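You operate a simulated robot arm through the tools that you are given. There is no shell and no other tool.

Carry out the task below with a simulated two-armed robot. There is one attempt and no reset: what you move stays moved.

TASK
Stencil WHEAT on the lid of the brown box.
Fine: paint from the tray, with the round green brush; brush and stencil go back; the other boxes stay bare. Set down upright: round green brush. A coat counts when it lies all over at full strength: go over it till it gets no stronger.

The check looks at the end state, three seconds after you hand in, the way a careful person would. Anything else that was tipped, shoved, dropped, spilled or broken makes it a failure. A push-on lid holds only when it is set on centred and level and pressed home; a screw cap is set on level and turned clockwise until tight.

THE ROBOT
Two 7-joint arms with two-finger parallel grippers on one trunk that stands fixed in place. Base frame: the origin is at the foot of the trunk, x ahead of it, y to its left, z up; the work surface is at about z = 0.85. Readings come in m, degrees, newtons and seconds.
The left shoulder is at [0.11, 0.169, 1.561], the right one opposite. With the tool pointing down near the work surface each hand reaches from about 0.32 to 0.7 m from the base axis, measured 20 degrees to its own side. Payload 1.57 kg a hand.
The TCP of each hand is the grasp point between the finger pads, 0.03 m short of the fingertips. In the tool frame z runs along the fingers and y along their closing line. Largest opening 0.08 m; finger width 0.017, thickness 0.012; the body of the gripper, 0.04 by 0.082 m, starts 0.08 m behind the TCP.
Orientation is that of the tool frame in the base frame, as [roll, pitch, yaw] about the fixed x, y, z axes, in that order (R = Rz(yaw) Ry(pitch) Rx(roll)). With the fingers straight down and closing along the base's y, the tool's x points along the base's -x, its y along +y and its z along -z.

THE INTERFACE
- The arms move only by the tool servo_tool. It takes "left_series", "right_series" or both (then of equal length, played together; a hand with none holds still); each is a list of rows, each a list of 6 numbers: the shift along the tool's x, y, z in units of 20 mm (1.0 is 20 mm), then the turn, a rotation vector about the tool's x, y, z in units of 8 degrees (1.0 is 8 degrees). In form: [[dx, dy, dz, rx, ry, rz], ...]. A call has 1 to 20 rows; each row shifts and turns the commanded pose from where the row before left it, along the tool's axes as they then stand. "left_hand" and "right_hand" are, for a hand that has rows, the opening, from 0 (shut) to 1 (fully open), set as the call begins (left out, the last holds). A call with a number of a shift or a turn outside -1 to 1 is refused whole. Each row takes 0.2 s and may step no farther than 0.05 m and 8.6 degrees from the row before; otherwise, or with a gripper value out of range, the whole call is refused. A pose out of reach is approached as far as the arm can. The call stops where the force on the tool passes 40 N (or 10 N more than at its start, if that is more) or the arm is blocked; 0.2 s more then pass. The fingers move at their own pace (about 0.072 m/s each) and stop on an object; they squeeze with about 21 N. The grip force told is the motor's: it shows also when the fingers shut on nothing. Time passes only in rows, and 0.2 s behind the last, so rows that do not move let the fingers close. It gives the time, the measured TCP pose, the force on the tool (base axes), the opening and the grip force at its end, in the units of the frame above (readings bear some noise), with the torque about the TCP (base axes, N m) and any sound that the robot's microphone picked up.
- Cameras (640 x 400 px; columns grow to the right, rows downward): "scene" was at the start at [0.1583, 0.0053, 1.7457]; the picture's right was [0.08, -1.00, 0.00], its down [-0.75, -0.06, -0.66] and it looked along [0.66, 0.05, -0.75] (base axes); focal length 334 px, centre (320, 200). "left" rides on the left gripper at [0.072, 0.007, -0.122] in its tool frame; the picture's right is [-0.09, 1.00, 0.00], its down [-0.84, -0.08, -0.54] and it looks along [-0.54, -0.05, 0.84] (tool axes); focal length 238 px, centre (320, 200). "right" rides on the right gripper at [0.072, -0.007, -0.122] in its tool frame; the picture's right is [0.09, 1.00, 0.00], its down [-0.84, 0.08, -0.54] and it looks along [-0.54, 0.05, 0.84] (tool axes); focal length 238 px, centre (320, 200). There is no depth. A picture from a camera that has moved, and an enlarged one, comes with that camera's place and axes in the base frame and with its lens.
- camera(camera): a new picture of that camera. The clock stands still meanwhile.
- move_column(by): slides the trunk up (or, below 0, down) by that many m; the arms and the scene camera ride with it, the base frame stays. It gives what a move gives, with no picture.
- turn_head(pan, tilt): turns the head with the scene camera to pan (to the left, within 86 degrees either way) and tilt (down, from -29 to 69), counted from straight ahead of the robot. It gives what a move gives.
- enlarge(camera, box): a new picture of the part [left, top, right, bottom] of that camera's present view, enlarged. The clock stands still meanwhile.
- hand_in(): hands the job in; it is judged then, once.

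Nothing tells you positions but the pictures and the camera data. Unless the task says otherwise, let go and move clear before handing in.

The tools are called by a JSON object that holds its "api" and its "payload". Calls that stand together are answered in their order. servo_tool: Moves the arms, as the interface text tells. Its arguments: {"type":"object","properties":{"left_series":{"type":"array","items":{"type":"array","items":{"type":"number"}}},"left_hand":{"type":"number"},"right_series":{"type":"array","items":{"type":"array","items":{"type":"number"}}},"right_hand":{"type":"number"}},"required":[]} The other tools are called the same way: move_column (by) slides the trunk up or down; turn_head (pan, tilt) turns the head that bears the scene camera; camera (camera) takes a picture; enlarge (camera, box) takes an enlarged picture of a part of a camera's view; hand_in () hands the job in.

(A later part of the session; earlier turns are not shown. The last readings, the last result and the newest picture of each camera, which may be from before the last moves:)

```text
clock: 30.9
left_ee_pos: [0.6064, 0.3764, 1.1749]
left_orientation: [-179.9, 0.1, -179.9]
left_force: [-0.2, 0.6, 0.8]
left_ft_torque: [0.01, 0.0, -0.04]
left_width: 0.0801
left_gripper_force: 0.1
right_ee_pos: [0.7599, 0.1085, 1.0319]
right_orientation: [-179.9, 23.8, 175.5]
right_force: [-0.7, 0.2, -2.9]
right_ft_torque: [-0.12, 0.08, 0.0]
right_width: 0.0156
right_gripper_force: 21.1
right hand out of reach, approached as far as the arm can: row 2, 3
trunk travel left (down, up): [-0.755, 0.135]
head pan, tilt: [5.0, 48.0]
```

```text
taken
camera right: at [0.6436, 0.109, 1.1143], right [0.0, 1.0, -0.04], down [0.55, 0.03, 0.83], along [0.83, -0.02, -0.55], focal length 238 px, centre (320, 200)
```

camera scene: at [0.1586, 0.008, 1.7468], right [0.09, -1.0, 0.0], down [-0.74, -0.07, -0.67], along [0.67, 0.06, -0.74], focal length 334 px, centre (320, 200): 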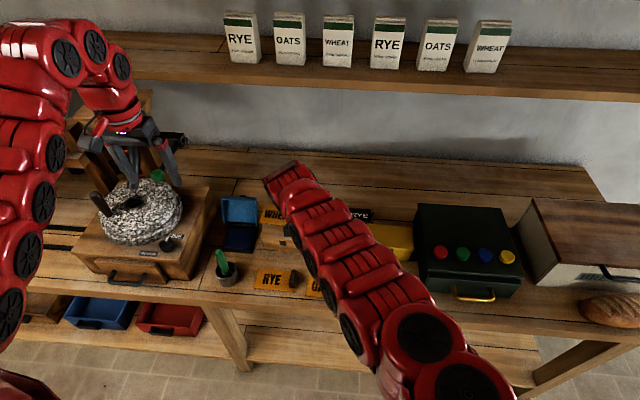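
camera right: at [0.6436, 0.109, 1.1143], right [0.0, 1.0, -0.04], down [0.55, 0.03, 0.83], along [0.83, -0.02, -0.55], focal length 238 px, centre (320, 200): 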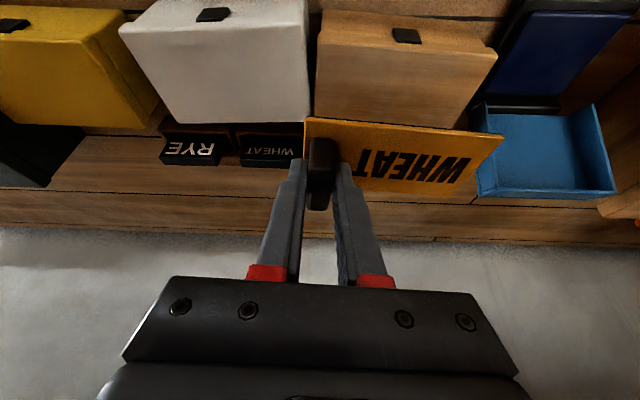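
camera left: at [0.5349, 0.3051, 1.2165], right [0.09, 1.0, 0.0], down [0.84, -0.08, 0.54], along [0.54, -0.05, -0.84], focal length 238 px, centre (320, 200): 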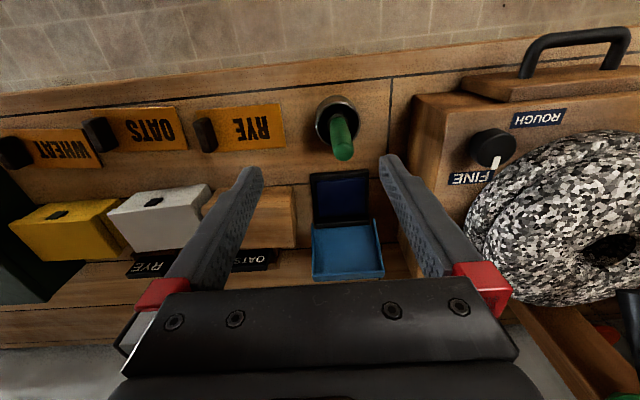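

I need about 0.1 m lower still. I'll pull the left hand away from the mill, then keep lowering.

{"api": "servo_tool", "payload": {"left_series": [[0, -1, 0, 0, 0, 0], [0, -1, 0, 0, 0, 0], [0, -0.5, 0, 0, 0, 0]]}}

{"api": "move_column", "payload": {"by": -0.05}}

{"api": "servo_tool", "payload": {"right_series": [[-0.4, 0.25, -0.85, 0, 0, 0], [-0.4, 0.25, -0.85, 0, 0, 0]]}}

{"api": "camera", "payload": {"camera": "scene"}}

```text
clock: 31.8
left_ee_pos: [0.6075, 0.327, 1.1756]
left_orientation: [-179.9, 0.1, -180.0]
left_force: [0.1, -0.3, -0.5]
left_ft_torque: [-0.02, -0.03, -0.03]
left_width: 0.08
left_gripper_force: 0.1
right_ee_pos: [0.7596, 0.1073, 1.0324]
right_orientation: [180.0, 23.9, 175.4]
right_force: [0.0, 1.1, -3.3]
right_ft_torque: [-0.12, 0.03, 0.0]
right_width: 0.0156
right_gripper_force: 20.8
trunk travel left (down, up): [-0.755, 0.135]
head pan, tilt: [5.0, 48.0]
```

```text
clock: 32.7
left_ee_pos: [0.6062, 0.3267, 1.1262]
left_orientation: [-179.9, 0.1, 179.9]
left_force: [-0.2, -0.3, 0.0]
left_ft_torque: [0.01, 0.03, 0.02]
left_width: 0.0802
left_gripper_force: 0.0
right_ee_pos: [0.7589, 0.1076, 0.9821]
right_orientation: [-180.0, 23.8, 175.4]
right_force: [0.1, 0.3, -3.0]
right_ft_torque: [-0.12, -0.01, 0.01]
right_width: 0.0156
right_gripper_force: 21.0
trunk travel left (down, up): [-0.705, 0.185]
head pan, tilt: [5.0, 48.0]
```

```text
clock: 33.3
left_ee_pos: [0.6072, 0.3265, 1.1251]
left_orientation: [-179.9, 0.1, 180.0]
left_force: [-1.1, 0.3, -0.3]
left_ft_torque: [-0.01, -0.01, -0.01]
left_width: 0.0799
left_gripper_force: 0.1
right_ee_pos: [0.757, 0.1173, 1.019]
right_orientation: [-179.9, 23.8, 175.4]
right_force: [0.3, 0.7, -2.7]
right_ft_torque: [-0.13, 0.02, -0.03]
right_width: 0.0157
right_gripper_force: 21.3
right hand out of reach, approached as far as the arm can: row 2
trunk travel left (down, up): [-0.705, 0.185]
head pan, tilt: [5.0, 48.0]
```

```text
taken
camera scene: at [0.1587, 0.0063, 1.5768], right [0.09, -1.0, 0.0], down [-0.74, -0.06, -0.67], along [0.67, 0.06, -0.74], focal length 334 px, centre (320, 200)
```

scene: 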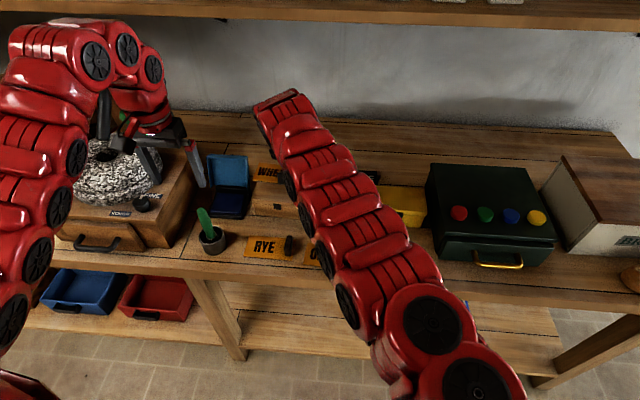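

The right arm is near full stretch, so a lower shoulder helps slightly. I'll step down again and raise the left hand a bit to stay clear of the brush.

{"api": "servo_tool", "payload": {"left_series": [[-1, 0, -1, 0, 0, 0], [-1, 0, -1, 0, 0, 0], [-0.5, 0, -1, 0, 0, 0]]}}

{"api": "move_column", "payload": {"by": -0.04}}

{"api": "servo_tool", "payload": {"right_series": [[-0.4, 0, -0.85, 0, 0, 0], [-0.4, 0, -0.85, 0, 0, 0]]}}

{"api": "move_column", "payload": {"by": -0.05}}

{"api": "camera", "payload": {"camera": "left"}}

{"api": "camera", "payload": {"camera": "scene"}}

```text
clock: 34.1
left_ee_pos: [0.6695, 0.3309, 1.1573]
left_orientation: [-180.0, 0.1, -180.0]
left_force: [0.3, -0.7, 0.4]
left_ft_torque: [0.01, 0.03, 0.01]
left_width: 0.0803
left_gripper_force: 0.0
left hand out of reach, approached as far as the arm can: row 1, 2, 3
right_ee_pos: [0.7576, 0.117, 1.019]
right_orientation: [179.9, 23.8, 175.5]
right_force: [0.0, 0.1, -3.0]
right_ft_torque: [-0.11, 0.04, 0.02]
right_width: 0.0157
right_gripper_force: 20.8
trunk travel left (down, up): [-0.705, 0.185]
head pan, tilt: [5.0, 48.0]
```

```text
clock: 34.9
left_ee_pos: [0.6703, 0.3309, 1.1175]
left_orientation: [-179.9, 0.1, -180.0]
left_force: [-0.7, -0.6, -0.8]
left_ft_torque: [0.0, 0.01, 0.01]
left_width: 0.0801
left_gripper_force: 0.1
right_ee_pos: [0.7575, 0.1162, 0.9793]
right_orientation: [179.9, 23.9, 175.4]
right_force: [-1.3, -0.3, -2.3]
right_ft_torque: [-0.11, 0.03, 0.03]
right_width: 0.0157
right_gripper_force: 21.1
trunk travel left (down, up): [-0.665, 0.225]
head pan, tilt: [5.0, 48.0]
```

```text
clock: 35.5
left_ee_pos: [0.6688, 0.3309, 1.1179]
left_orientation: [-180.0, 0.1, 179.9]
left_force: [0.1, -0.9, 0.8]
left_ft_torque: [0.0, 0.02, -0.03]
left_width: 0.0801
left_gripper_force: 0.0
right_ee_pos: [0.7572, 0.1176, 1.0184]
right_orientation: [180.0, 23.9, 175.4]
right_force: [-0.2, -0.4, -3.6]
right_ft_torque: [-0.1, 0.07, 0.0]
right_width: 0.0159
right_gripper_force: 21.1
trunk travel left (down, up): [-0.665, 0.225]
head pan, tilt: [5.0, 48.0]
```

```text
clock: 36.4
left_ee_pos: [0.6694, 0.3307, 1.0677]
left_orientation: [-179.8, 0.2, -179.9]
left_force: [0.1, -1.0, -0.5]
left_ft_torque: [0.01, 0.0, 0.04]
left_width: 0.0799
left_gripper_force: 0.1
right_ee_pos: [0.7579, 0.117, 0.9671]
right_orientation: [180.0, 23.8, 175.3]
right_force: [0.6, 0.2, -3.5]
right_ft_torque: [-0.14, 0.05, 0.02]
right_width: 0.0159
right_gripper_force: 21.0
trunk travel left (down, up): [-0.615, 0.275]
head pan, tilt: [5.0, 48.0]
```

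```text
taken
camera left: at [0.5974, 0.338, 1.1885], right [0.09, 1.0, 0.0], down [0.84, -0.08, 0.54], along [0.54, -0.05, -0.84], focal length 238 px, centre (320, 200)
```

left: 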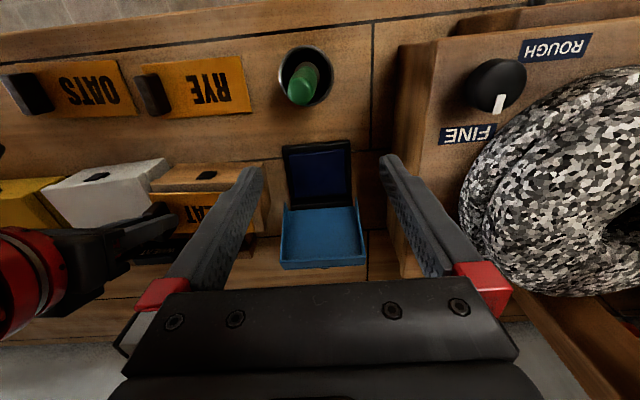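

```text
taken
camera scene: at [0.1588, 0.0061, 1.4868], right [0.09, -1.0, 0.0], down [-0.74, -0.06, -0.67], along [0.67, 0.06, -0.74], focal length 334 px, centre (320, 200)
```

scene: 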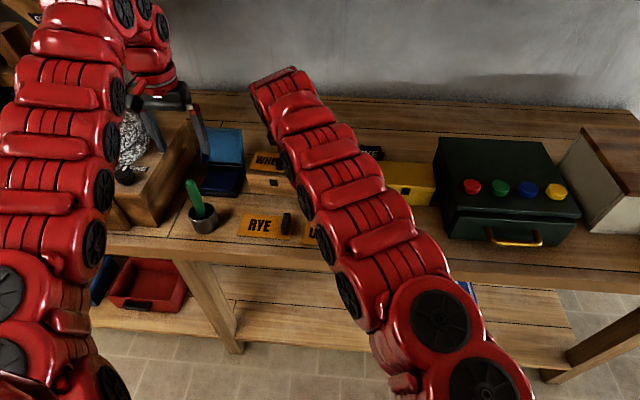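

The stencil now hovers about 15 mm above the lid. I'll zoom in to check alignment from the side.

{"api": "enlarge", "payload": {"camera": "left", "box": [130, 140, 300, 260]}}

{"api": "enlarge", "payload": {"camera": "scene", "box": [210, 120, 340, 220]}}

{"api": "camera", "payload": {"camera": "right"}}

```text
3.33 times, centred on (215, 200) of left
camera zoom: at [0.5974, 0.338, 1.1885], right [0.09, 1.0, 0.0], down [0.84, -0.08, 0.54], along [0.54, -0.05, -0.84], focal length 794 px, centre (670, 200)
```

zoom: 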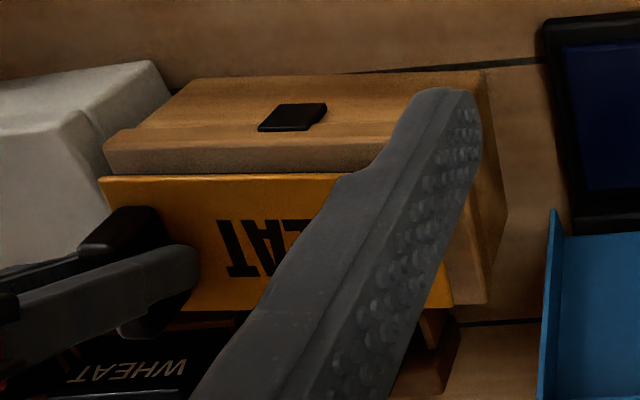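

```text
4.00 times, centred on (275, 170) of scene
camera zoom: at [0.1588, 0.0061, 1.4868], right [0.09, -1.0, 0.0], down [-0.74, -0.06, -0.67], along [0.67, 0.06, -0.74], focal length 1338 px, centre (500, 320)
```

zoom: 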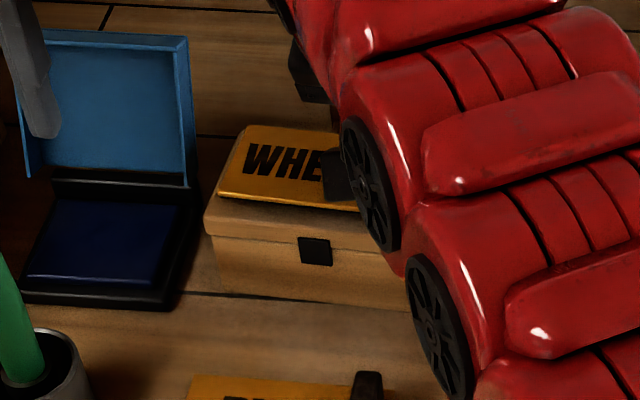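

```text
taken
camera right: at [0.6411, 0.1182, 1.0498], right [0.0, 1.0, -0.04], down [0.55, 0.03, 0.83], along [0.84, -0.02, -0.55], focal length 238 px, centre (320, 200)
```

right: 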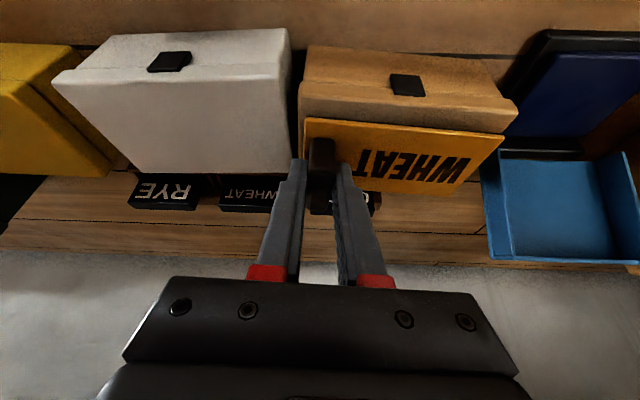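

{"api": "enlarge", "payload": {"camera": "right", "box": [280, 30, 540, 220]}}

```text
2.11 times, centred on (410, 125) of right
camera zoom: at [0.6411, 0.1182, 1.0498], right [0.0, 1.0, -0.04], down [0.55, 0.03, 0.83], along [0.84, -0.02, -0.55], focal length 502 px, centre (130, 358)
```

zoom: 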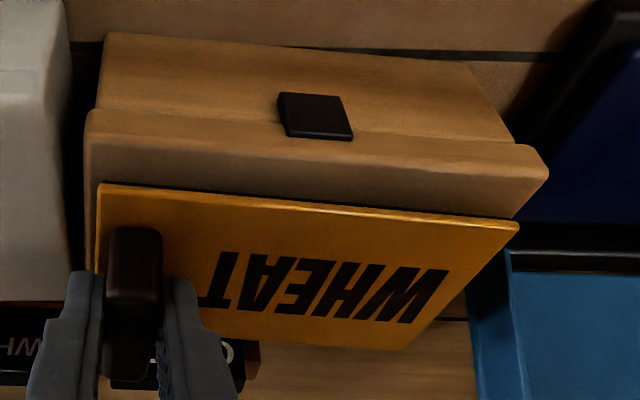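

The stencil is square to the lid (both about -4°) but sits a bit near and right. I'll shift it about 6 mm forward and 3 mm left while lowering.

{"api": "servo_tool", "payload": {"right_series": [[-0.03, 0.09, 0.29, 0, 0, 0], [-0.03, 0.09, 0.29, 0, 0, 0], [0, 0, 0, 0, 0, 0]]}}

{"api": "servo_tool", "payload": {"right_series": [[0.04, 0, 0.091, 0, 0, 0], [0.04, 0, 0.091, 0, 0, 0]]}}

```text
clock: 37.2
left_ee_pos: [0.6687, 0.3313, 1.0685]
left_orientation: [-179.9, 0.0, 179.9]
left_force: [-0.9, 0.1, 0.1]
left_ft_torque: [0.0, 0.0, 0.0]
left_width: 0.0798
left_gripper_force: 0.1
right_ee_pos: [0.7563, 0.1179, 0.9627]
right_orientation: [179.9, 23.8, 175.3]
right_force: [0.4, -0.3, -3.7]
right_ft_torque: [-0.09, 0.04, 0.01]
right_width: 0.0158
right_gripper_force: 21.0
right hand out of reach, approached as far as the arm can: row 1, 2
trunk travel left (down, up): [-0.615, 0.275]
head pan, tilt: [5.0, 48.0]
```

```text
clock: 37.8
left_ee_pos: [0.6695, 0.3302, 1.0682]
left_orientation: [-180.0, 0.1, 180.0]
left_force: [-0.2, -0.2, -0.1]
left_ft_torque: [-0.03, 0.0, 0.03]
left_width: 0.08
left_gripper_force: 0.1
right_ee_pos: [0.7582, 0.1173, 0.9597]
right_orientation: [179.7, 24.0, 175.2]
right_force: [0.1, -1.0, 1.5]
right_ft_torque: [-0.13, 0.1, 0.03]
right_width: 0.0155
right_gripper_force: 21.0
trunk travel left (down, up): [-0.615, 0.275]
head pan, tilt: [5.0, 48.0]
```

Contact came at TCP z 0.960, so the lid top is near 0.920 and the stencil is well centred. I'll look to confirm it lies flat.

{"api": "enlarge", "payload": {"camera": "right", "box": [280, 30, 540, 220]}}

{"api": "enlarge", "payload": {"camera": "scene", "box": [210, 130, 310, 210]}}

```text
2.11 times, centred on (410, 125) of right
camera zoom: at [0.6408, 0.1184, 1.041], right [0.0, 1.0, -0.03], down [0.55, 0.03, 0.84], along [0.84, -0.02, -0.55], focal length 502 px, centre (130, 358)
```

zoom: 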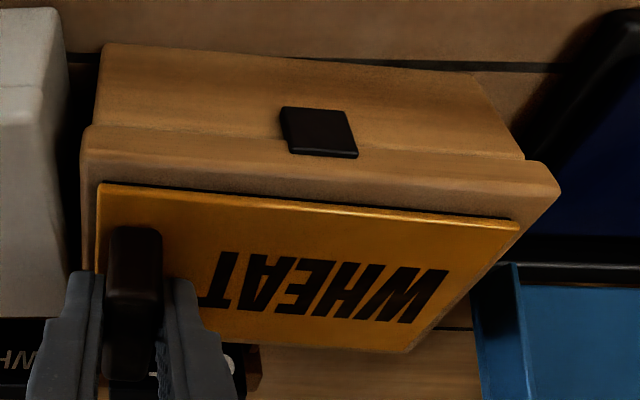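

```text
5.00 times, centred on (260, 170) of scene
camera zoom: at [0.1588, 0.0059, 1.4869], right [0.09, -1.0, 0.0], down [-0.74, -0.06, -0.67], along [0.67, 0.06, -0.74], focal length 1672 px, centre (620, 350)
```

zoom: 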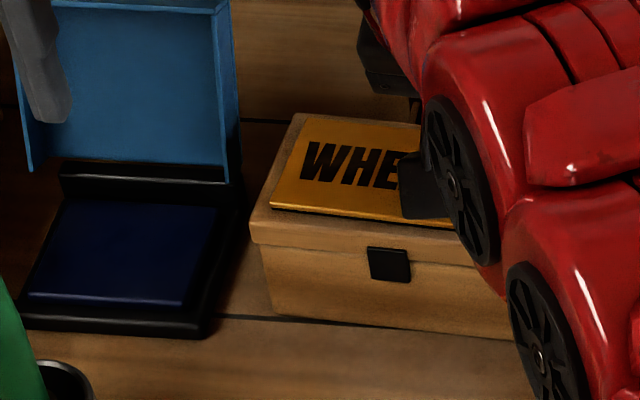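

The stencil lies flat on the lid with light pressure, and the right hand will keep holding it there. Now the left hand goes for the brush, so I'll pin down its position.

{"api": "enlarge", "payload": {"camera": "left", "box": [255, 30, 355, 130]}}

{"api": "enlarge", "payload": {"camera": "scene", "box": [150, 160, 250, 250]}}

```text
4.00 times, centred on (305, 80) of left
camera zoom: at [0.5974, 0.3378, 1.1886], right [0.09, 1.0, 0.0], down [0.84, -0.08, 0.54], along [0.54, -0.05, -0.84], focal length 953 px, centre (380, 680)
```

zoom: 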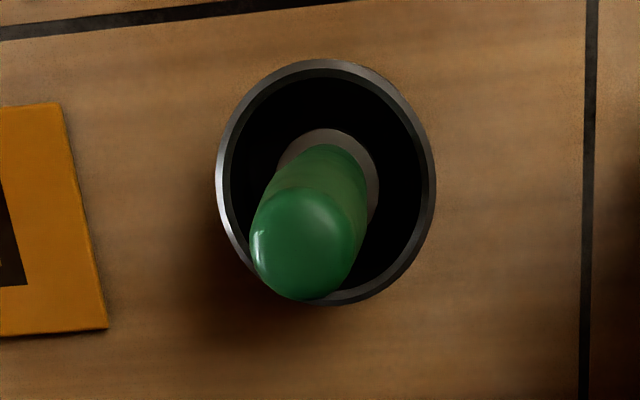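

```text
4.44 times, centred on (200, 205) of scene
camera zoom: at [0.1588, 0.0059, 1.4869], right [0.09, -1.0, 0.0], down [-0.74, -0.06, -0.67], along [0.67, 0.06, -0.74], focal length 1487 px, centre (853, 178)
```

zoom: 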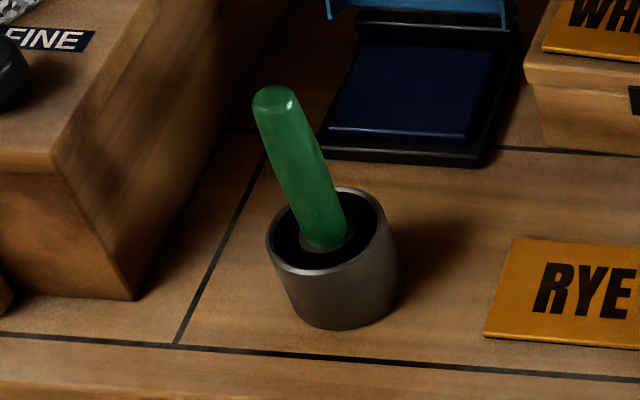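

The brush stands upright at about (0.625, 0.320) with its top at z ≈ 0.977 and the cup rim at z ≈ 0.903. I'll turn the left hand 60° and lean it 24° away to the back-left.

{"api": "servo_tool", "payload": {"left_series": [[0, 0, 0, 0, 0, 0.9375], [0, 0, 0, 0, 0, 0.9375], [0, 0, 0, 0, 0, 0.9375], [0, 0, 0, 0, 0, 0.9375], [0, 0, 0, 0, 0, 0.9375], [0, 0, 0, 0, 0, 0.9375], [0, 0, 0, 0, 0, 0.9375], [0, 0, 0, 0, 0, 0.9375], [0, 0, 0, 0, -1, 0], [0, 0, 0, 0, -1, 0], [0, 0, 0, 0, -1, 0]], "left_hand": 0.6}}

{"api": "camera", "payload": {"camera": "left"}}

{"api": "camera", "payload": {"camera": "scene"}}

```text
clock: 40.2
left_ee_pos: [0.6684, 0.3299, 1.0685]
left_orientation: [179.9, 24.3, 119.9]
left_force: [-0.5, 1.2, 0.1]
left_ft_torque: [0.04, -0.02, 0.03]
left_width: 0.0481
left_gripper_force: 0.2
right_ee_pos: [0.7566, 0.1177, 0.9596]
right_orientation: [179.9, 23.9, 175.3]
right_force: [6.4, -1.1, 13.0]
right_ft_torque: [-0.19, -0.28, -0.14]
right_width: 0.0154
right_gripper_force: 21.1
trunk travel left (down, up): [-0.615, 0.275]
head pan, tilt: [5.0, 48.0]
```

```text
taken
camera left: at [0.6165, 0.4343, 1.1491], right [0.9, 0.42, 0.04], down [0.2, -0.51, 0.84], along [0.38, -0.75, -0.54], focal length 238 px, centre (320, 200)
```

left: 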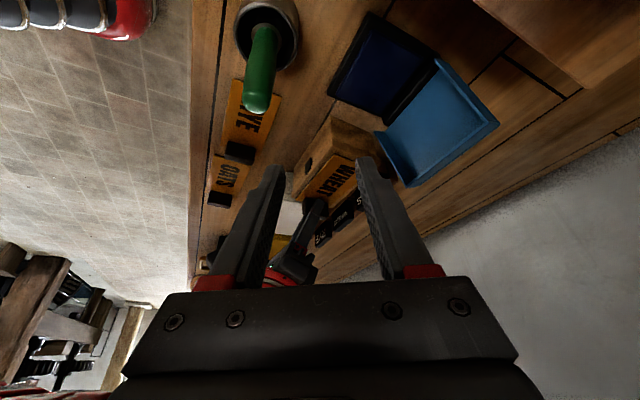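

```text
taken
camera scene: at [0.1579, 0.0064, 1.4869], right [0.09, -1.0, 0.0], down [-0.74, -0.06, -0.67], along [0.67, 0.06, -0.74], focal length 334 px, centre (320, 200)
```

scene: 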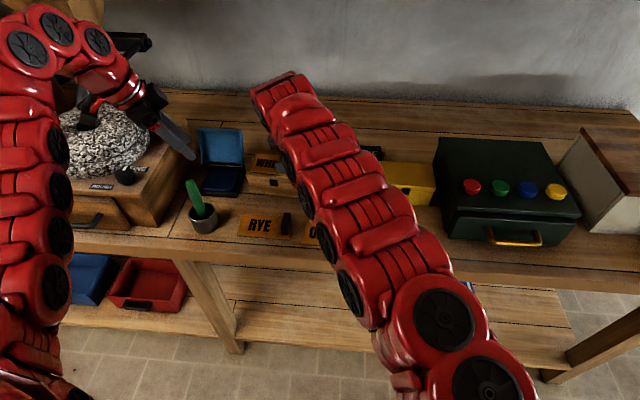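

The right hand's force has crept up to about 16 N down, so I'll relieve it slightly.

{"api": "servo_tool", "payload": {"right_series": [[-0.05, 0, -0.035, 0, 0, 0], [0, 0, 0, 0, 0, 0], [0, 0, 0, 0, 0, 0]]}}

```text
clock: 41.0
left_ee_pos: [0.6679, 0.3314, 1.0689]
left_orientation: [179.9, 24.2, 119.9]
left_force: [-0.6, -0.2, 0.7]
left_ft_torque: [0.02, -0.01, -0.01]
left_width: 0.0479
left_gripper_force: 0.1
right_ee_pos: [0.7561, 0.1176, 0.9588]
right_orientation: [179.9, 23.8, 175.4]
right_force: [1.5, -2.0, 8.4]
right_ft_torque: [-0.11, -0.12, -0.02]
right_width: 0.0159
right_gripper_force: 20.9
trunk travel left (down, up): [-0.615, 0.275]
head pan, tilt: [5.0, 48.0]
```

The hold is steady at about 11 N. Now the left hand goes to just above the brush.

{"api": "servo_tool", "payload": {"left_series": [[0.429, -0.4675, 0.611, 0, 0, 0], [0.429, -0.4675, 0.611, 0, 0, 0], [0.429, -0.4675, 0.611, 0, 0, 0], [0.429, -0.4675, 0.611, 0, 0, 0]]}}

{"api": "camera", "payload": {"camera": "left"}}

{"api": "enlarge", "payload": {"camera": "scene", "box": [120, 100, 280, 250]}}

```text
clock: 42.0
left_ee_pos: [0.6306, 0.3228, 1.009]
left_orientation: [180.0, 24.2, 119.9]
left_force: [0.0, 0.4, 0.4]
left_ft_torque: [0.02, 0.0, 0.0]
left_width: 0.0477
left_gripper_force: 0.0
right_ee_pos: [0.7559, 0.1178, 0.9594]
right_orientation: [179.9, 23.8, 175.4]
right_force: [-2.6, -1.9, 2.6]
right_ft_torque: [-0.07, 0.2, 0.05]
right_width: 0.0158
right_gripper_force: 21.0
trunk travel left (down, up): [-0.615, 0.275]
head pan, tilt: [5.0, 48.0]
```

```text
taken
camera left: at [0.5784, 0.4265, 1.09], right [0.9, 0.42, 0.04], down [0.2, -0.51, 0.84], along [0.38, -0.75, -0.55], focal length 238 px, centre (320, 200)
```

left: 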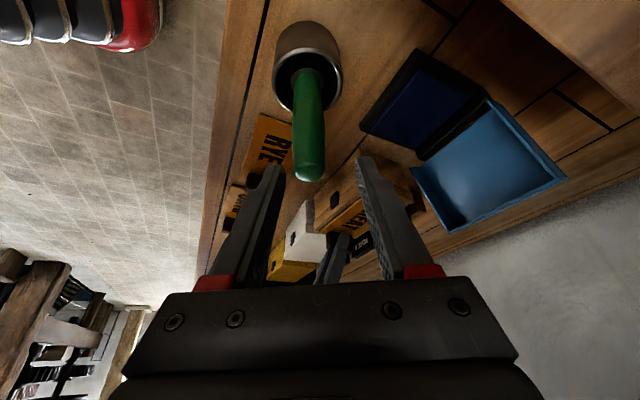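

```text
2.67 times, centred on (200, 175) of scene
camera zoom: at [0.1578, 0.0057, 1.4868], right [0.09, -1.0, 0.0], down [-0.74, -0.06, -0.67], along [0.67, 0.06, -0.74], focal length 892 px, centre (640, 267)
```

zoom: 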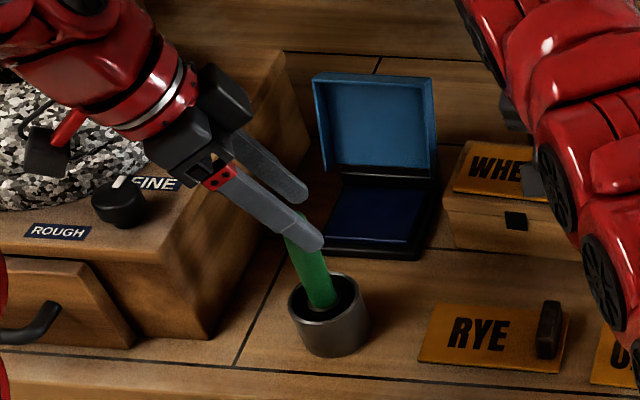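

The brush lies between the open fingers, about 6 mm off centre laterally. I'll correct that and descend to grasp.

{"api": "servo_tool", "payload": {"left_series": [[0.14, -0.3, 0.3, 0, 0, 0], [0.305, -0.005, 0.65, 0, 0, 0], [0.305, -0.005, 0.65, 0, 0, 0], [0.305, -0.005, 0.65, 0, 0, 0], [0.305, -0.005, 0.65, 0, 0, 0]]}}

{"api": "camera", "payload": {"camera": "left"}}

{"api": "enlarge", "payload": {"camera": "scene", "box": [120, 100, 280, 250]}}

```text
clock: 43.2
left_ee_pos: [0.6253, 0.3191, 0.9443]
left_orientation: [179.9, 24.2, 119.9]
left_force: [-0.2, 0.1, 0.3]
left_ft_torque: [0.0, 0.03, -0.02]
left_width: 0.0479
left_gripper_force: 0.1
right_ee_pos: [0.7571, 0.1172, 0.9586]
right_orientation: [179.9, 23.9, 175.4]
right_force: [-2.2, 0.3, 0.3]
right_ft_torque: [-0.01, 0.16, 0.04]
right_width: 0.0157
right_gripper_force: 21.0
trunk travel left (down, up): [-0.615, 0.275]
head pan, tilt: [5.0, 48.0]
```

```text
taken
camera left: at [0.5742, 0.4235, 1.0252], right [0.9, 0.42, 0.04], down [0.2, -0.51, 0.84], along [0.38, -0.75, -0.55], focal length 238 px, centre (320, 200)
```

left: 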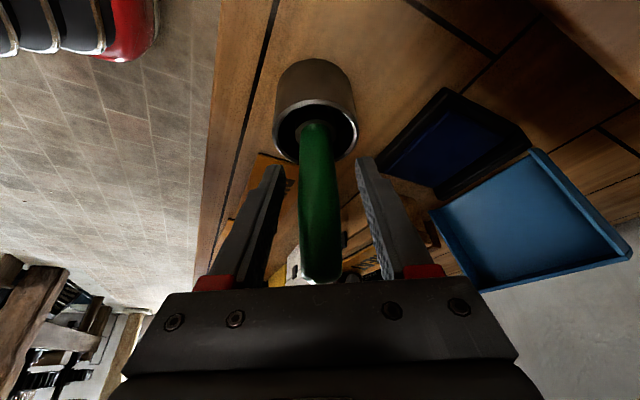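

```text
2.67 times, centred on (200, 175) of scene
camera zoom: at [0.1586, 0.0061, 1.4868], right [0.09, -1.0, 0.0], down [-0.74, -0.06, -0.67], along [0.67, 0.06, -0.74], focal length 892 px, centre (640, 267)
```

zoom: 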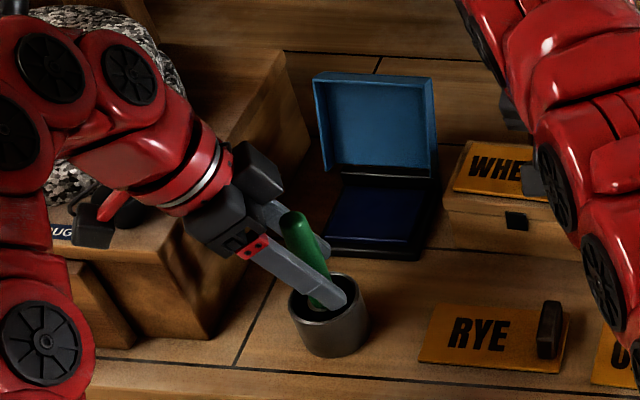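

The brush is centred between the fingers, so I'll close.

{"api": "servo_tool", "payload": {"left_series": [[0, 0, 0, 0, 0, 0], [0, 0, 0, 0, 0, 0], [0, 0, 0, 0, 0, 0], [0, 0, 0, 0, 0, 0]], "left_hand": 0}}

{"api": "camera", "payload": {"camera": "left"}}

```text
clock: 44.2
left_ee_pos: [0.6257, 0.3195, 0.9444]
left_orientation: [179.9, 24.2, 119.8]
left_force: [0.7, 0.6, 0.6]
left_ft_torque: [0.0, -0.03, 0.03]
left_width: 0.0231
left_gripper_force: 20.6
right_ee_pos: [0.7569, 0.1177, 0.9595]
right_orientation: [180.0, 23.9, 175.5]
right_force: [-1.7, 0.8, -0.5]
right_ft_torque: [-0.01, 0.18, 0.05]
right_width: 0.0154
right_gripper_force: 20.8
trunk travel left (down, up): [-0.615, 0.275]
head pan, tilt: [5.0, 48.0]
```

```text
taken
camera left: at [0.5743, 0.4235, 1.0255], right [0.9, 0.42, 0.04], down [0.2, -0.51, 0.84], along [0.38, -0.75, -0.55], focal length 238 px, centre (320, 200)
```

left: 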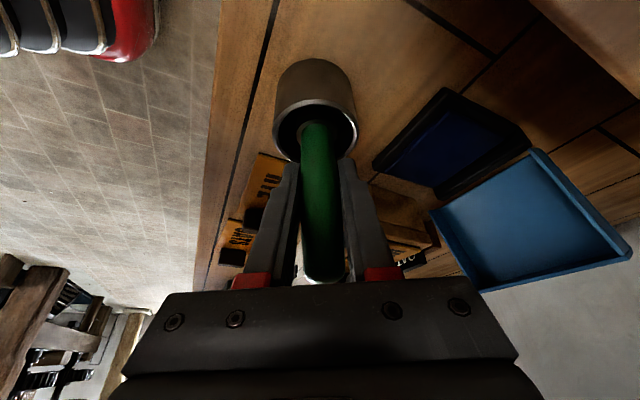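

The brush is gripped at 23 mm. I'll lift it clear of the cup.

{"api": "servo_tool", "payload": {"left_series": [[-0.336, 0.054, -0.671, 0, 0, 0], [-0.336, 0.054, -0.671, 0, 0, 0], [-0.336, 0.054, -0.671, 0, 0, 0], [-0.336, 0.054, -0.671, 0, 0, 0]]}}

{"api": "camera", "payload": {"camera": "left"}}

{"api": "enlarge", "payload": {"camera": "scene", "box": [120, 100, 280, 250]}}

```text
clock: 45.2
left_ee_pos: [0.6297, 0.3183, 1.005]
left_orientation: [-180.0, 24.2, 119.9]
left_force: [-0.2, 0.8, -0.7]
left_ft_torque: [0.0, -0.02, 0.01]
left_width: 0.0228
left_gripper_force: 21.0
right_ee_pos: [0.7556, 0.1174, 0.9583]
right_orientation: [179.9, 23.9, 175.4]
right_force: [-1.2, 0.3, -0.6]
right_ft_torque: [0.02, 0.13, 0.04]
right_width: 0.0154
right_gripper_force: 20.6
trunk travel left (down, up): [-0.615, 0.275]
head pan, tilt: [5.0, 48.0]
```

```text
taken
camera left: at [0.5778, 0.4221, 1.0859], right [0.9, 0.42, 0.04], down [0.2, -0.51, 0.84], along [0.37, -0.75, -0.55], focal length 238 px, centre (320, 200)
```

left: 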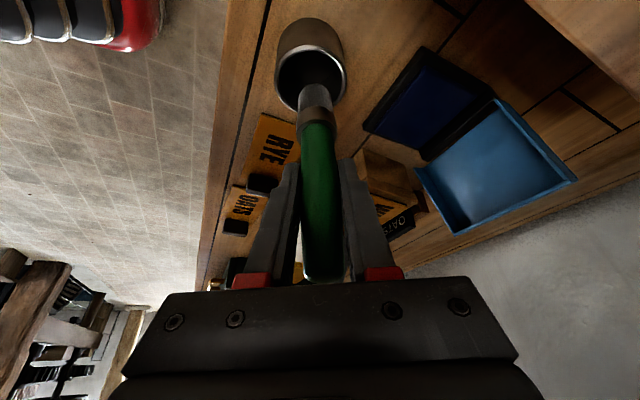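

```text
2.67 times, centred on (200, 175) of scene
camera zoom: at [0.1588, 0.0062, 1.4868], right [0.09, -1.0, 0.0], down [-0.74, -0.06, -0.67], along [0.67, 0.06, -0.74], focal length 892 px, centre (640, 267)
```

zoom: 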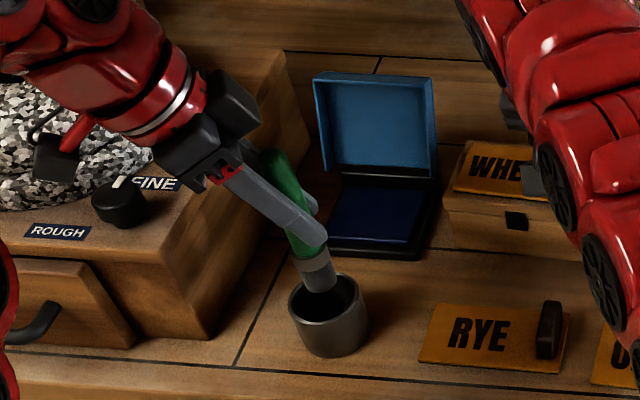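

The brush is clear of the cup. I'll swing it over the tray, turning the hand 30° about the vertical and keeping the brush upright.

{"api": "servo_tool", "payload": {"left_series": [[-0.597, 0.65, -0.418, 0, 0, 0], [-0.597, 0.65, -0.418, 0, 0, 0], [0, 0, 0, -0.384, 0, -0.855], [0, 0, 0, -0.384, 0, -0.855], [0, 0, 0, -0.384, 0, -0.855], [0, 0, 0, -0.384, 0, -0.855], [-0.725, 0.485, 0.436, 0, 0, 0], [-0.725, 0.485, 0.436, 0, 0, 0], [-0.725, 0.485, 0.436, 0, 0, 0], [-0.725, 0.485, 0.436, 0, 0, 0], [-0.725, 0.485, 0.436, 0, 0, 0]]}}

{"api": "camera", "payload": {"camera": "left"}}

{"api": "enlarge", "payload": {"camera": "scene", "box": [150, 90, 310, 220]}}

```text
clock: 47.6
left_ee_pos: [0.7567, 0.3177, 1.0208]
left_orientation: [-180.0, 24.2, 150.0]
left_force: [0.5, -0.7, 0.5]
left_ft_torque: [0.01, -0.02, -0.01]
left_width: 0.0229
left_gripper_force: 20.8
right_ee_pos: [0.7567, 0.1177, 0.9584]
right_orientation: [180.0, 23.9, 175.4]
right_force: [2.1, -1.4, -0.7]
right_ft_torque: [-0.02, 0.05, -0.02]
right_width: 0.0158
right_gripper_force: 21.6
trunk travel left (down, up): [-0.615, 0.275]
head pan, tilt: [5.0, 48.0]
```

```text
taken
camera left: at [0.6602, 0.3821, 1.1016], right [0.57, 0.82, 0.04], down [0.43, -0.34, 0.84], along [0.7, -0.46, -0.55], focal length 238 px, centre (320, 200)
```

left: 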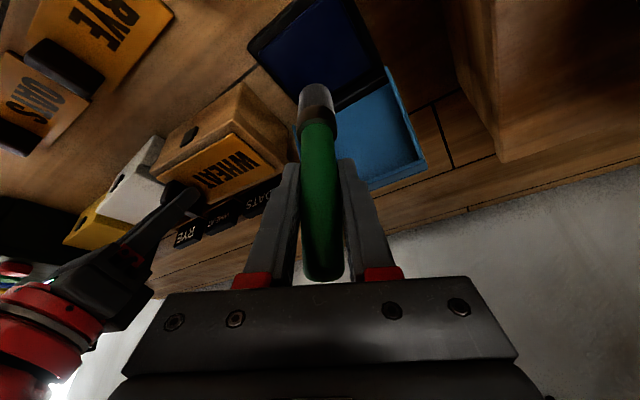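

```text
3.08 times, centred on (230, 155) of scene
camera zoom: at [0.159, 0.0055, 1.4868], right [0.09, -1.0, 0.0], down [-0.74, -0.06, -0.67], along [0.67, 0.06, -0.74], focal length 1029 px, centre (597, 338)
```

zoom: 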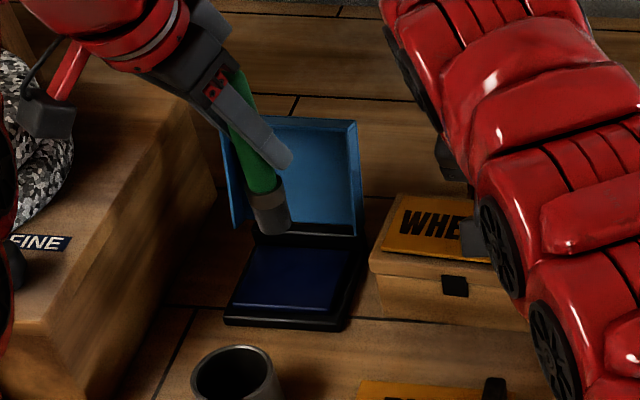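

The brush hangs over the pad. I'll lower it onto the pad gently, watching the force.

{"api": "servo_tool", "payload": {"left_series": [[0.342, 0, 0.76, 0, 0, 0], [0.342, 0, 0.76, 0, 0, 0], [0.342, 0, 0.76, 0, 0, 0]]}}

{"api": "servo_tool", "payload": {"left_series": [[0.0615, 0, 0.137, 0, 0, 0], [0.0615, 0, 0.137, 0, 0, 0]]}}

{"api": "enlarge", "payload": {"camera": "scene", "box": [180, 110, 280, 200]}}

```text
clock: 48.4
left_ee_pos: [0.7572, 0.3201, 0.9683]
left_orientation: [179.9, 24.2, 149.8]
left_force: [0.3, 0.1, -0.8]
left_ft_torque: [0.0, 0.0, 0.01]
left_width: 0.0227
left_gripper_force: 20.7
right_ee_pos: [0.7565, 0.1185, 0.9592]
right_orientation: [179.9, 23.9, 175.4]
right_force: [-0.6, -0.8, -0.3]
right_ft_torque: [-0.01, 0.05, 0.06]
right_width: 0.0157
right_gripper_force: 21.3
trunk travel left (down, up): [-0.615, 0.275]
head pan, tilt: [5.0, 48.0]
```

```text
clock: 49.0
left_ee_pos: [0.7574, 0.3198, 0.965]
left_orientation: [179.8, 24.2, 150.0]
left_force: [0.0, -0.1, -0.2]
left_ft_torque: [0.01, -0.01, -0.04]
left_width: 0.0232
left_gripper_force: 21.1
right_ee_pos: [0.7567, 0.1183, 0.9581]
right_orientation: [179.9, 23.9, 175.4]
right_force: [-1.0, 0.4, -1.1]
right_ft_torque: [-0.05, 0.1, 0.0]
right_width: 0.0158
right_gripper_force: 21.5
trunk travel left (down, up): [-0.615, 0.275]
head pan, tilt: [5.0, 48.0]
```

```text
4.44 times, centred on (230, 155) of scene
camera zoom: at [0.1587, 0.0062, 1.4868], right [0.09, -1.0, 0.0], down [-0.74, -0.06, -0.67], along [0.67, 0.06, -0.74], focal length 1487 px, centre (720, 400)
```

zoom: 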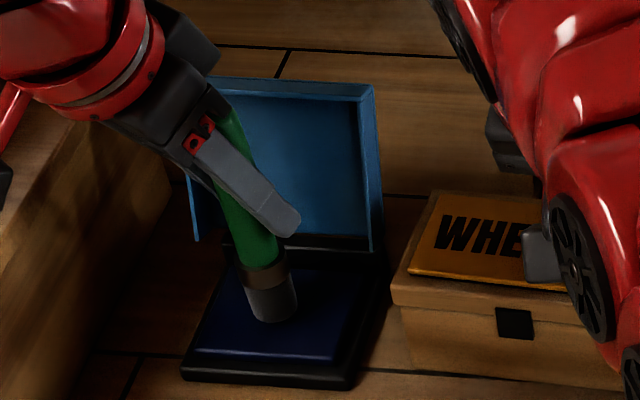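

{"api": "servo_tool", "payload": {"left_series": [[0.041, 0, 0.091, 0, 0, 0], [0.041, 0, 0.091, 0, 0, 0]]}}

{"api": "servo_tool", "payload": {"left_series": [[0.041, 0, 0.091, 0, 0, 0]]}}

{"api": "servo_tool", "payload": {"left_series": [[0.041, 0, 0.091, 0, 0, 0]]}}

```text
clock: 49.6
left_ee_pos: [0.758, 0.3191, 0.9601]
left_orientation: [180.0, 24.2, 149.9]
left_force: [0.3, -0.1, -0.7]
left_ft_torque: [0.04, 0.01, -0.03]
left_width: 0.0229
left_gripper_force: 21.7
right_ee_pos: [0.7557, 0.1173, 0.9586]
right_orientation: [179.9, 23.9, 175.4]
right_force: [-0.2, 0.8, -1.0]
right_ft_torque: [-0.01, 0.06, 0.07]
right_width: 0.0155
right_gripper_force: 21.5
trunk travel left (down, up): [-0.615, 0.275]
head pan, tilt: [5.0, 48.0]
```

```text
clock: 50.0
left_ee_pos: [0.758, 0.32, 0.9588]
left_orientation: [179.9, 24.2, 149.9]
left_force: [-1.5, 0.6, 2.7]
left_ft_torque: [0.01, 0.04, -0.01]
left_width: 0.0227
left_gripper_force: 20.8
right_ee_pos: [0.7559, 0.1168, 0.9588]
right_orientation: [179.9, 23.8, 175.4]
right_force: [0.0, 1.3, -1.4]
right_ft_torque: [-0.04, 0.0, 0.04]
right_width: 0.0157
right_gripper_force: 21.2
trunk travel left (down, up): [-0.615, 0.275]
head pan, tilt: [5.0, 48.0]
```

```text
clock: 50.4
left_ee_pos: [0.7575, 0.321, 0.9585]
left_orientation: [179.7, 24.4, 149.7]
left_force: [0.5, 2.2, 13.9]
left_ft_torque: [0.15, 0.07, 0.03]
left_width: 0.0228
left_gripper_force: 21.0
right_ee_pos: [0.7562, 0.118, 0.9608]
right_orientation: [179.9, 23.9, 175.4]
right_force: [0.1, 0.3, -2.2]
right_ft_torque: [-0.09, 0.05, -0.01]
right_width: 0.0157
right_gripper_force: 20.8
trunk travel left (down, up): [-0.615, 0.275]
head pan, tilt: [5.0, 48.0]
```

The brush touches the pad at TCP z ≈ 0.959 with about 14 N. I'll ease off, move it slightly to load, then lift and look at the bristles.

{"api": "servo_tool", "payload": {"left_series": [[-0.02, 0, -0.045, 0, 0, 0], [0, 0.25, 0, 0, 0, 0], [0, -0.25, 0, 0, 0, 0], [0, -0.25, 0, 0, 0, 0], [0, 0.25, 0, 0, 0, 0], [0, 0, 0, 0, 0, 0]]}}

{"api": "servo_tool", "payload": {"left_series": [[-0.205, 0, -0.456, 0, 0, 0], [-0.41, 0, -0.912, 0, 0, 0], [-0.41, 0, -0.912, 0, 0, 0], [-0.41, 0, -0.912, 0, 0, 0]]}}

{"api": "camera", "payload": {"camera": "left"}}

{"api": "enlarge", "payload": {"camera": "scene", "box": [180, 90, 280, 200]}}

```text
clock: 51.8
left_ee_pos: [0.7575, 0.3175, 0.9587]
left_orientation: [179.8, 24.3, 149.8]
left_force: [-1.2, 1.1, 12.0]
left_ft_torque: [-0.01, 0.02, -0.01]
left_width: 0.0228
left_gripper_force: 21.0
right_ee_pos: [0.7556, 0.1179, 0.96]
right_orientation: [179.9, 23.9, 175.2]
right_force: [-0.6, 0.2, -2.5]
right_ft_torque: [-0.11, 0.04, 0.0]
right_width: 0.0157
right_gripper_force: 20.6
trunk travel left (down, up): [-0.615, 0.275]
head pan, tilt: [5.0, 48.0]
```

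```text
clock: 52.8
left_ee_pos: [0.7584, 0.3197, 1.0282]
left_orientation: [180.0, 24.3, 149.8]
left_force: [0.5, 0.6, -0.5]
left_ft_torque: [-0.01, -0.01, 0.05]
left_width: 0.0228
left_gripper_force: 20.4
right_ee_pos: [0.757, 0.1176, 0.9584]
right_orientation: [180.0, 23.8, 175.3]
right_force: [0.5, -0.9, 0.6]
right_ft_torque: [0.02, -0.09, 0.03]
right_width: 0.0157
right_gripper_force: 20.8
trunk travel left (down, up): [-0.615, 0.275]
head pan, tilt: [5.0, 48.0]
```

```text
taken
camera left: at [0.6614, 0.3834, 1.1086], right [0.57, 0.82, 0.04], down [0.43, -0.34, 0.84], along [0.7, -0.46, -0.55], focal length 238 px, centre (320, 200)
```

left: 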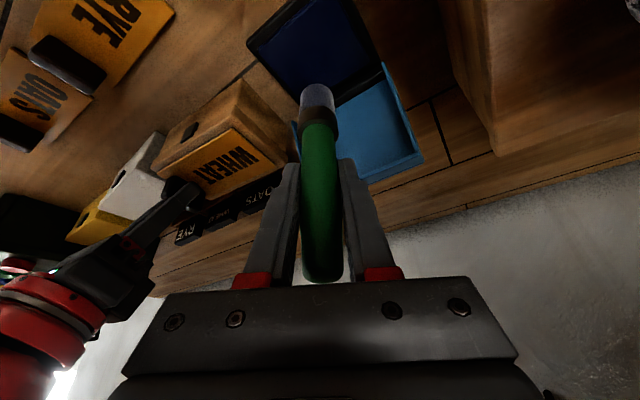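

```text
3.64 times, centred on (230, 145) of scene
camera zoom: at [0.159, 0.0059, 1.4868], right [0.09, -1.0, 0.0], down [-0.74, -0.06, -0.67], along [0.67, 0.06, -0.74], focal length 1216 px, centre (647, 400)
```

zoom: 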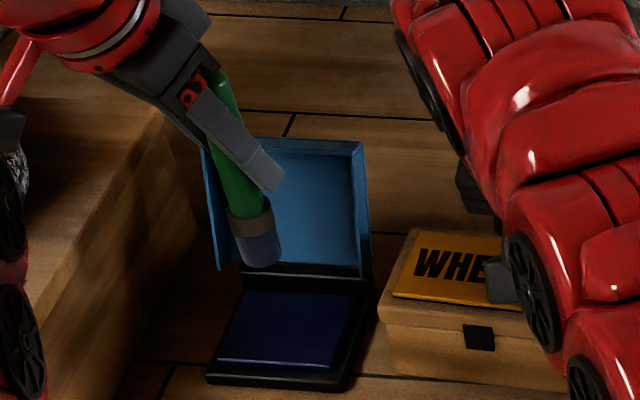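

{"api": "enlarge", "payload": {"camera": "left", "box": [280, 60, 360, 130]}}

{"api": "enlarge", "payload": {"camera": "left", "box": [140, 70, 300, 220]}}

```text
5.71 times, centred on (320, 95) of left
camera zoom: at [0.6614, 0.3834, 1.1086], right [0.57, 0.82, 0.04], down [0.43, -0.34, 0.84], along [0.7, -0.46, -0.55], focal length 1362 px, centre (320, 800)
```

zoom: 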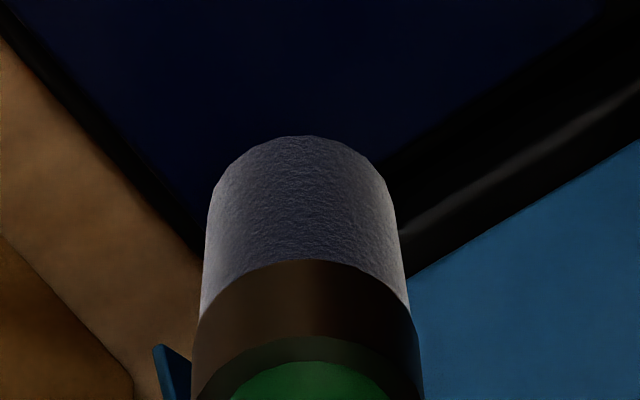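

```text
2.67 times, centred on (220, 145) of left
camera zoom: at [0.6614, 0.3834, 1.1086], right [0.57, 0.82, 0.04], down [0.43, -0.34, 0.84], along [0.7, -0.46, -0.55], focal length 636 px, centre (587, 347)
```

zoom: 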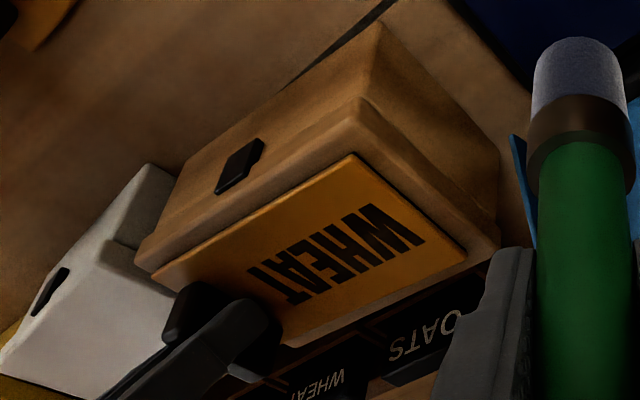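

The bristles turned bluish, and a longer second dip will show whether they take more.

{"api": "servo_tool", "payload": {"left_series": [[0.41, 0, 0.912, 0, 0, 0], [0.41, 0, 0.912, 0, 0, 0], [0.41, 0, 0.912, 0, 0, 0], [0.195, 0, 0.43, 0, 0, 0], [0, 0.4, 0, 0, 0, 0], [0, 0, 0, 0, 0, 0], [0, -0.4, 0, 0, 0, 0], [0, -0.4, 0, 0, 0, 0], [0, 0, 0, 0, 0, 0], [0, 0.4, 0, 0, 0, 0], [0, 0, 0, 0, 0, 0], [0, 0, 0, 0, 0, 0]]}}

{"api": "servo_tool", "payload": {"left_series": [[-0.205, 0, -0.456, 0, 0, 0], [-0.41, 0, -0.912, 0, 0, 0], [-0.41, 0, -0.912, 0, 0, 0], [-0.41, 0, -0.912, 0, 0, 0]]}}

{"api": "enlarge", "payload": {"camera": "left", "box": [280, 60, 360, 130]}}

```text
clock: 55.4
left_ee_pos: [0.7569, 0.3198, 0.9594]
left_orientation: [180.0, 24.2, 149.9]
left_force: [0.8, -4.1, 5.9]
left_ft_torque: [-0.29, 0.0, -0.01]
left_width: 0.0227
left_gripper_force: 20.7
right_ee_pos: [0.7563, 0.1155, 0.9584]
right_orientation: [179.9, 23.9, 175.4]
right_force: [0.7, 0.4, -4.3]
right_ft_torque: [-0.09, 0.03, -0.01]
right_width: 0.0159
right_gripper_force: 21.2
trunk travel left (down, up): [-0.615, 0.275]
head pan, tilt: [5.0, 48.0]
```

```text
clock: 56.4
left_ee_pos: [0.7566, 0.319, 1.0279]
left_orientation: [-180.0, 24.3, 149.9]
left_force: [1.0, 0.2, -1.4]
left_ft_torque: [0.01, 0.0, -0.01]
left_width: 0.0226
left_gripper_force: 20.7
right_ee_pos: [0.7579, 0.1173, 0.9595]
right_orientation: [179.9, 23.9, 175.4]
right_force: [-0.4, -0.3, 0.5]
right_ft_torque: [-0.02, -0.08, 0.05]
right_width: 0.0156
right_gripper_force: 20.8
trunk travel left (down, up): [-0.615, 0.275]
head pan, tilt: [5.0, 48.0]
```

```text
5.71 times, centred on (320, 95) of left
camera zoom: at [0.6604, 0.3842, 1.1084], right [0.57, 0.82, 0.04], down [0.43, -0.34, 0.84], along [0.7, -0.46, -0.55], focal length 1362 px, centre (320, 800)
```

zoom: 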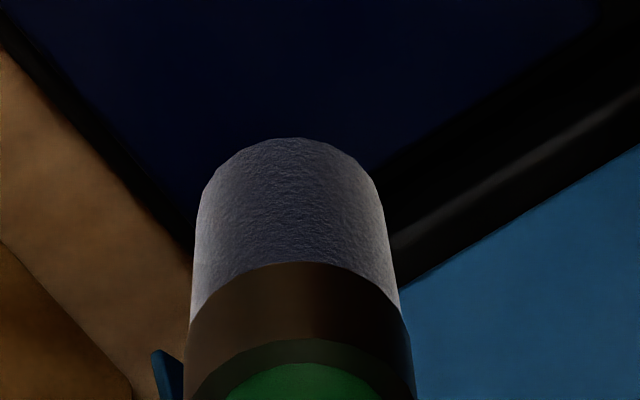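

The bristles look the same, so they are loaded. I'll carry the brush over the left end of the stencil text, estimated to span y 0.141–0.2195 around x 0.774, keeping it high.

{"api": "servo_tool", "payload": {"left_series": [[0, 0, 0, 0.384, 0, 0.855], [0, 0, 0, 0.384, 0, 0.855], [-0.721, -0.51, 0.215, 0, 0, 0], [-0.721, -0.51, 0.215, 0, 0, 0], [-0.721, -0.51, 0.215, 0, 0, 0], [-0.721, -0.51, 0.215, 0, 0, 0], [-0.721, -0.51, 0.215, 0, 0, 0], [-0.721, -0.51, 0.215, 0, 0, 0]]}}

{"api": "camera", "payload": {"camera": "left"}}

{"api": "enlarge", "payload": {"camera": "scene", "box": [190, 90, 330, 200]}}

{"api": "camera", "payload": {"camera": "right"}}

```text
clock: 58.2
left_ee_pos: [0.7779, 0.2135, 1.0392]
left_orientation: [179.8, 24.2, 134.9]
left_force: [0.1, -0.4, -1.5]
left_ft_torque: [-0.01, -0.03, -0.02]
left_width: 0.0225
left_gripper_force: 20.8
right_ee_pos: [0.7573, 0.1182, 0.9593]
right_orientation: [179.9, 23.9, 175.4]
right_force: [-1.9, -0.8, 1.5]
right_ft_torque: [0.04, 0.0, 0.08]
right_width: 0.0155
right_gripper_force: 20.4
trunk travel left (down, up): [-0.615, 0.275]
head pan, tilt: [5.0, 48.0]
```

```text
taken
camera left: at [0.7004, 0.2999, 1.1203], right [0.76, 0.64, 0.04], down [0.33, -0.44, 0.84], along [0.56, -0.63, -0.55], focal length 238 px, centre (320, 200)
```

left: 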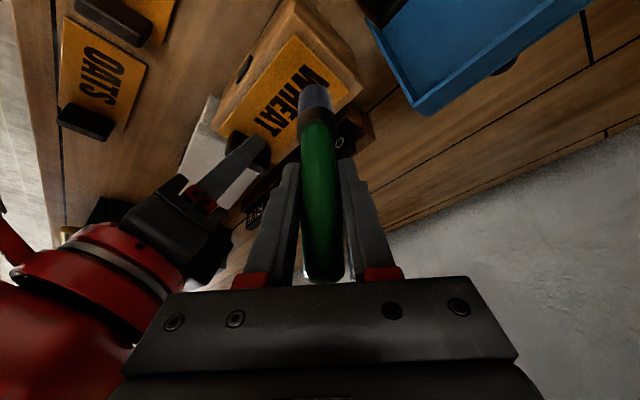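

```text
3.64 times, centred on (260, 145) of scene
camera zoom: at [0.1589, 0.0057, 1.4868], right [0.09, -1.0, 0.0], down [-0.74, -0.06, -0.67], along [0.67, 0.06, -0.74], focal length 1216 px, centre (538, 400)
```

zoom: 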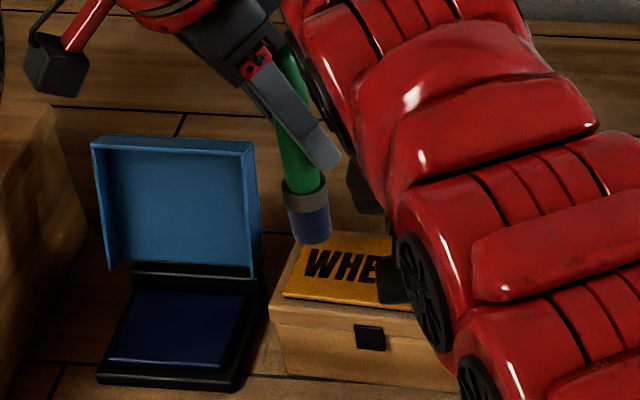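

```text
taken
camera right: at [0.6408, 0.1188, 1.0411], right [0.0, 1.0, -0.04], down [0.55, 0.03, 0.83], along [0.83, -0.02, -0.55], focal length 238 px, centre (320, 200)
```

right: 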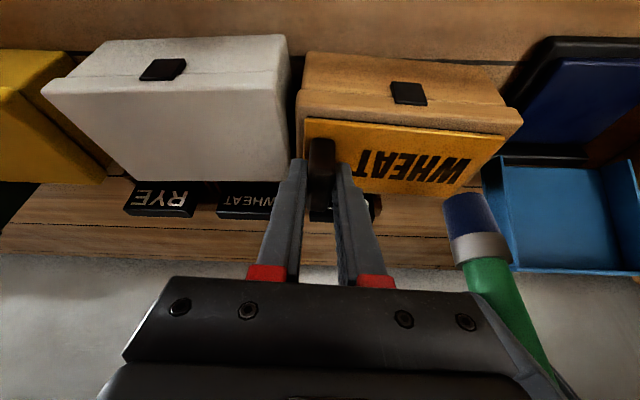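

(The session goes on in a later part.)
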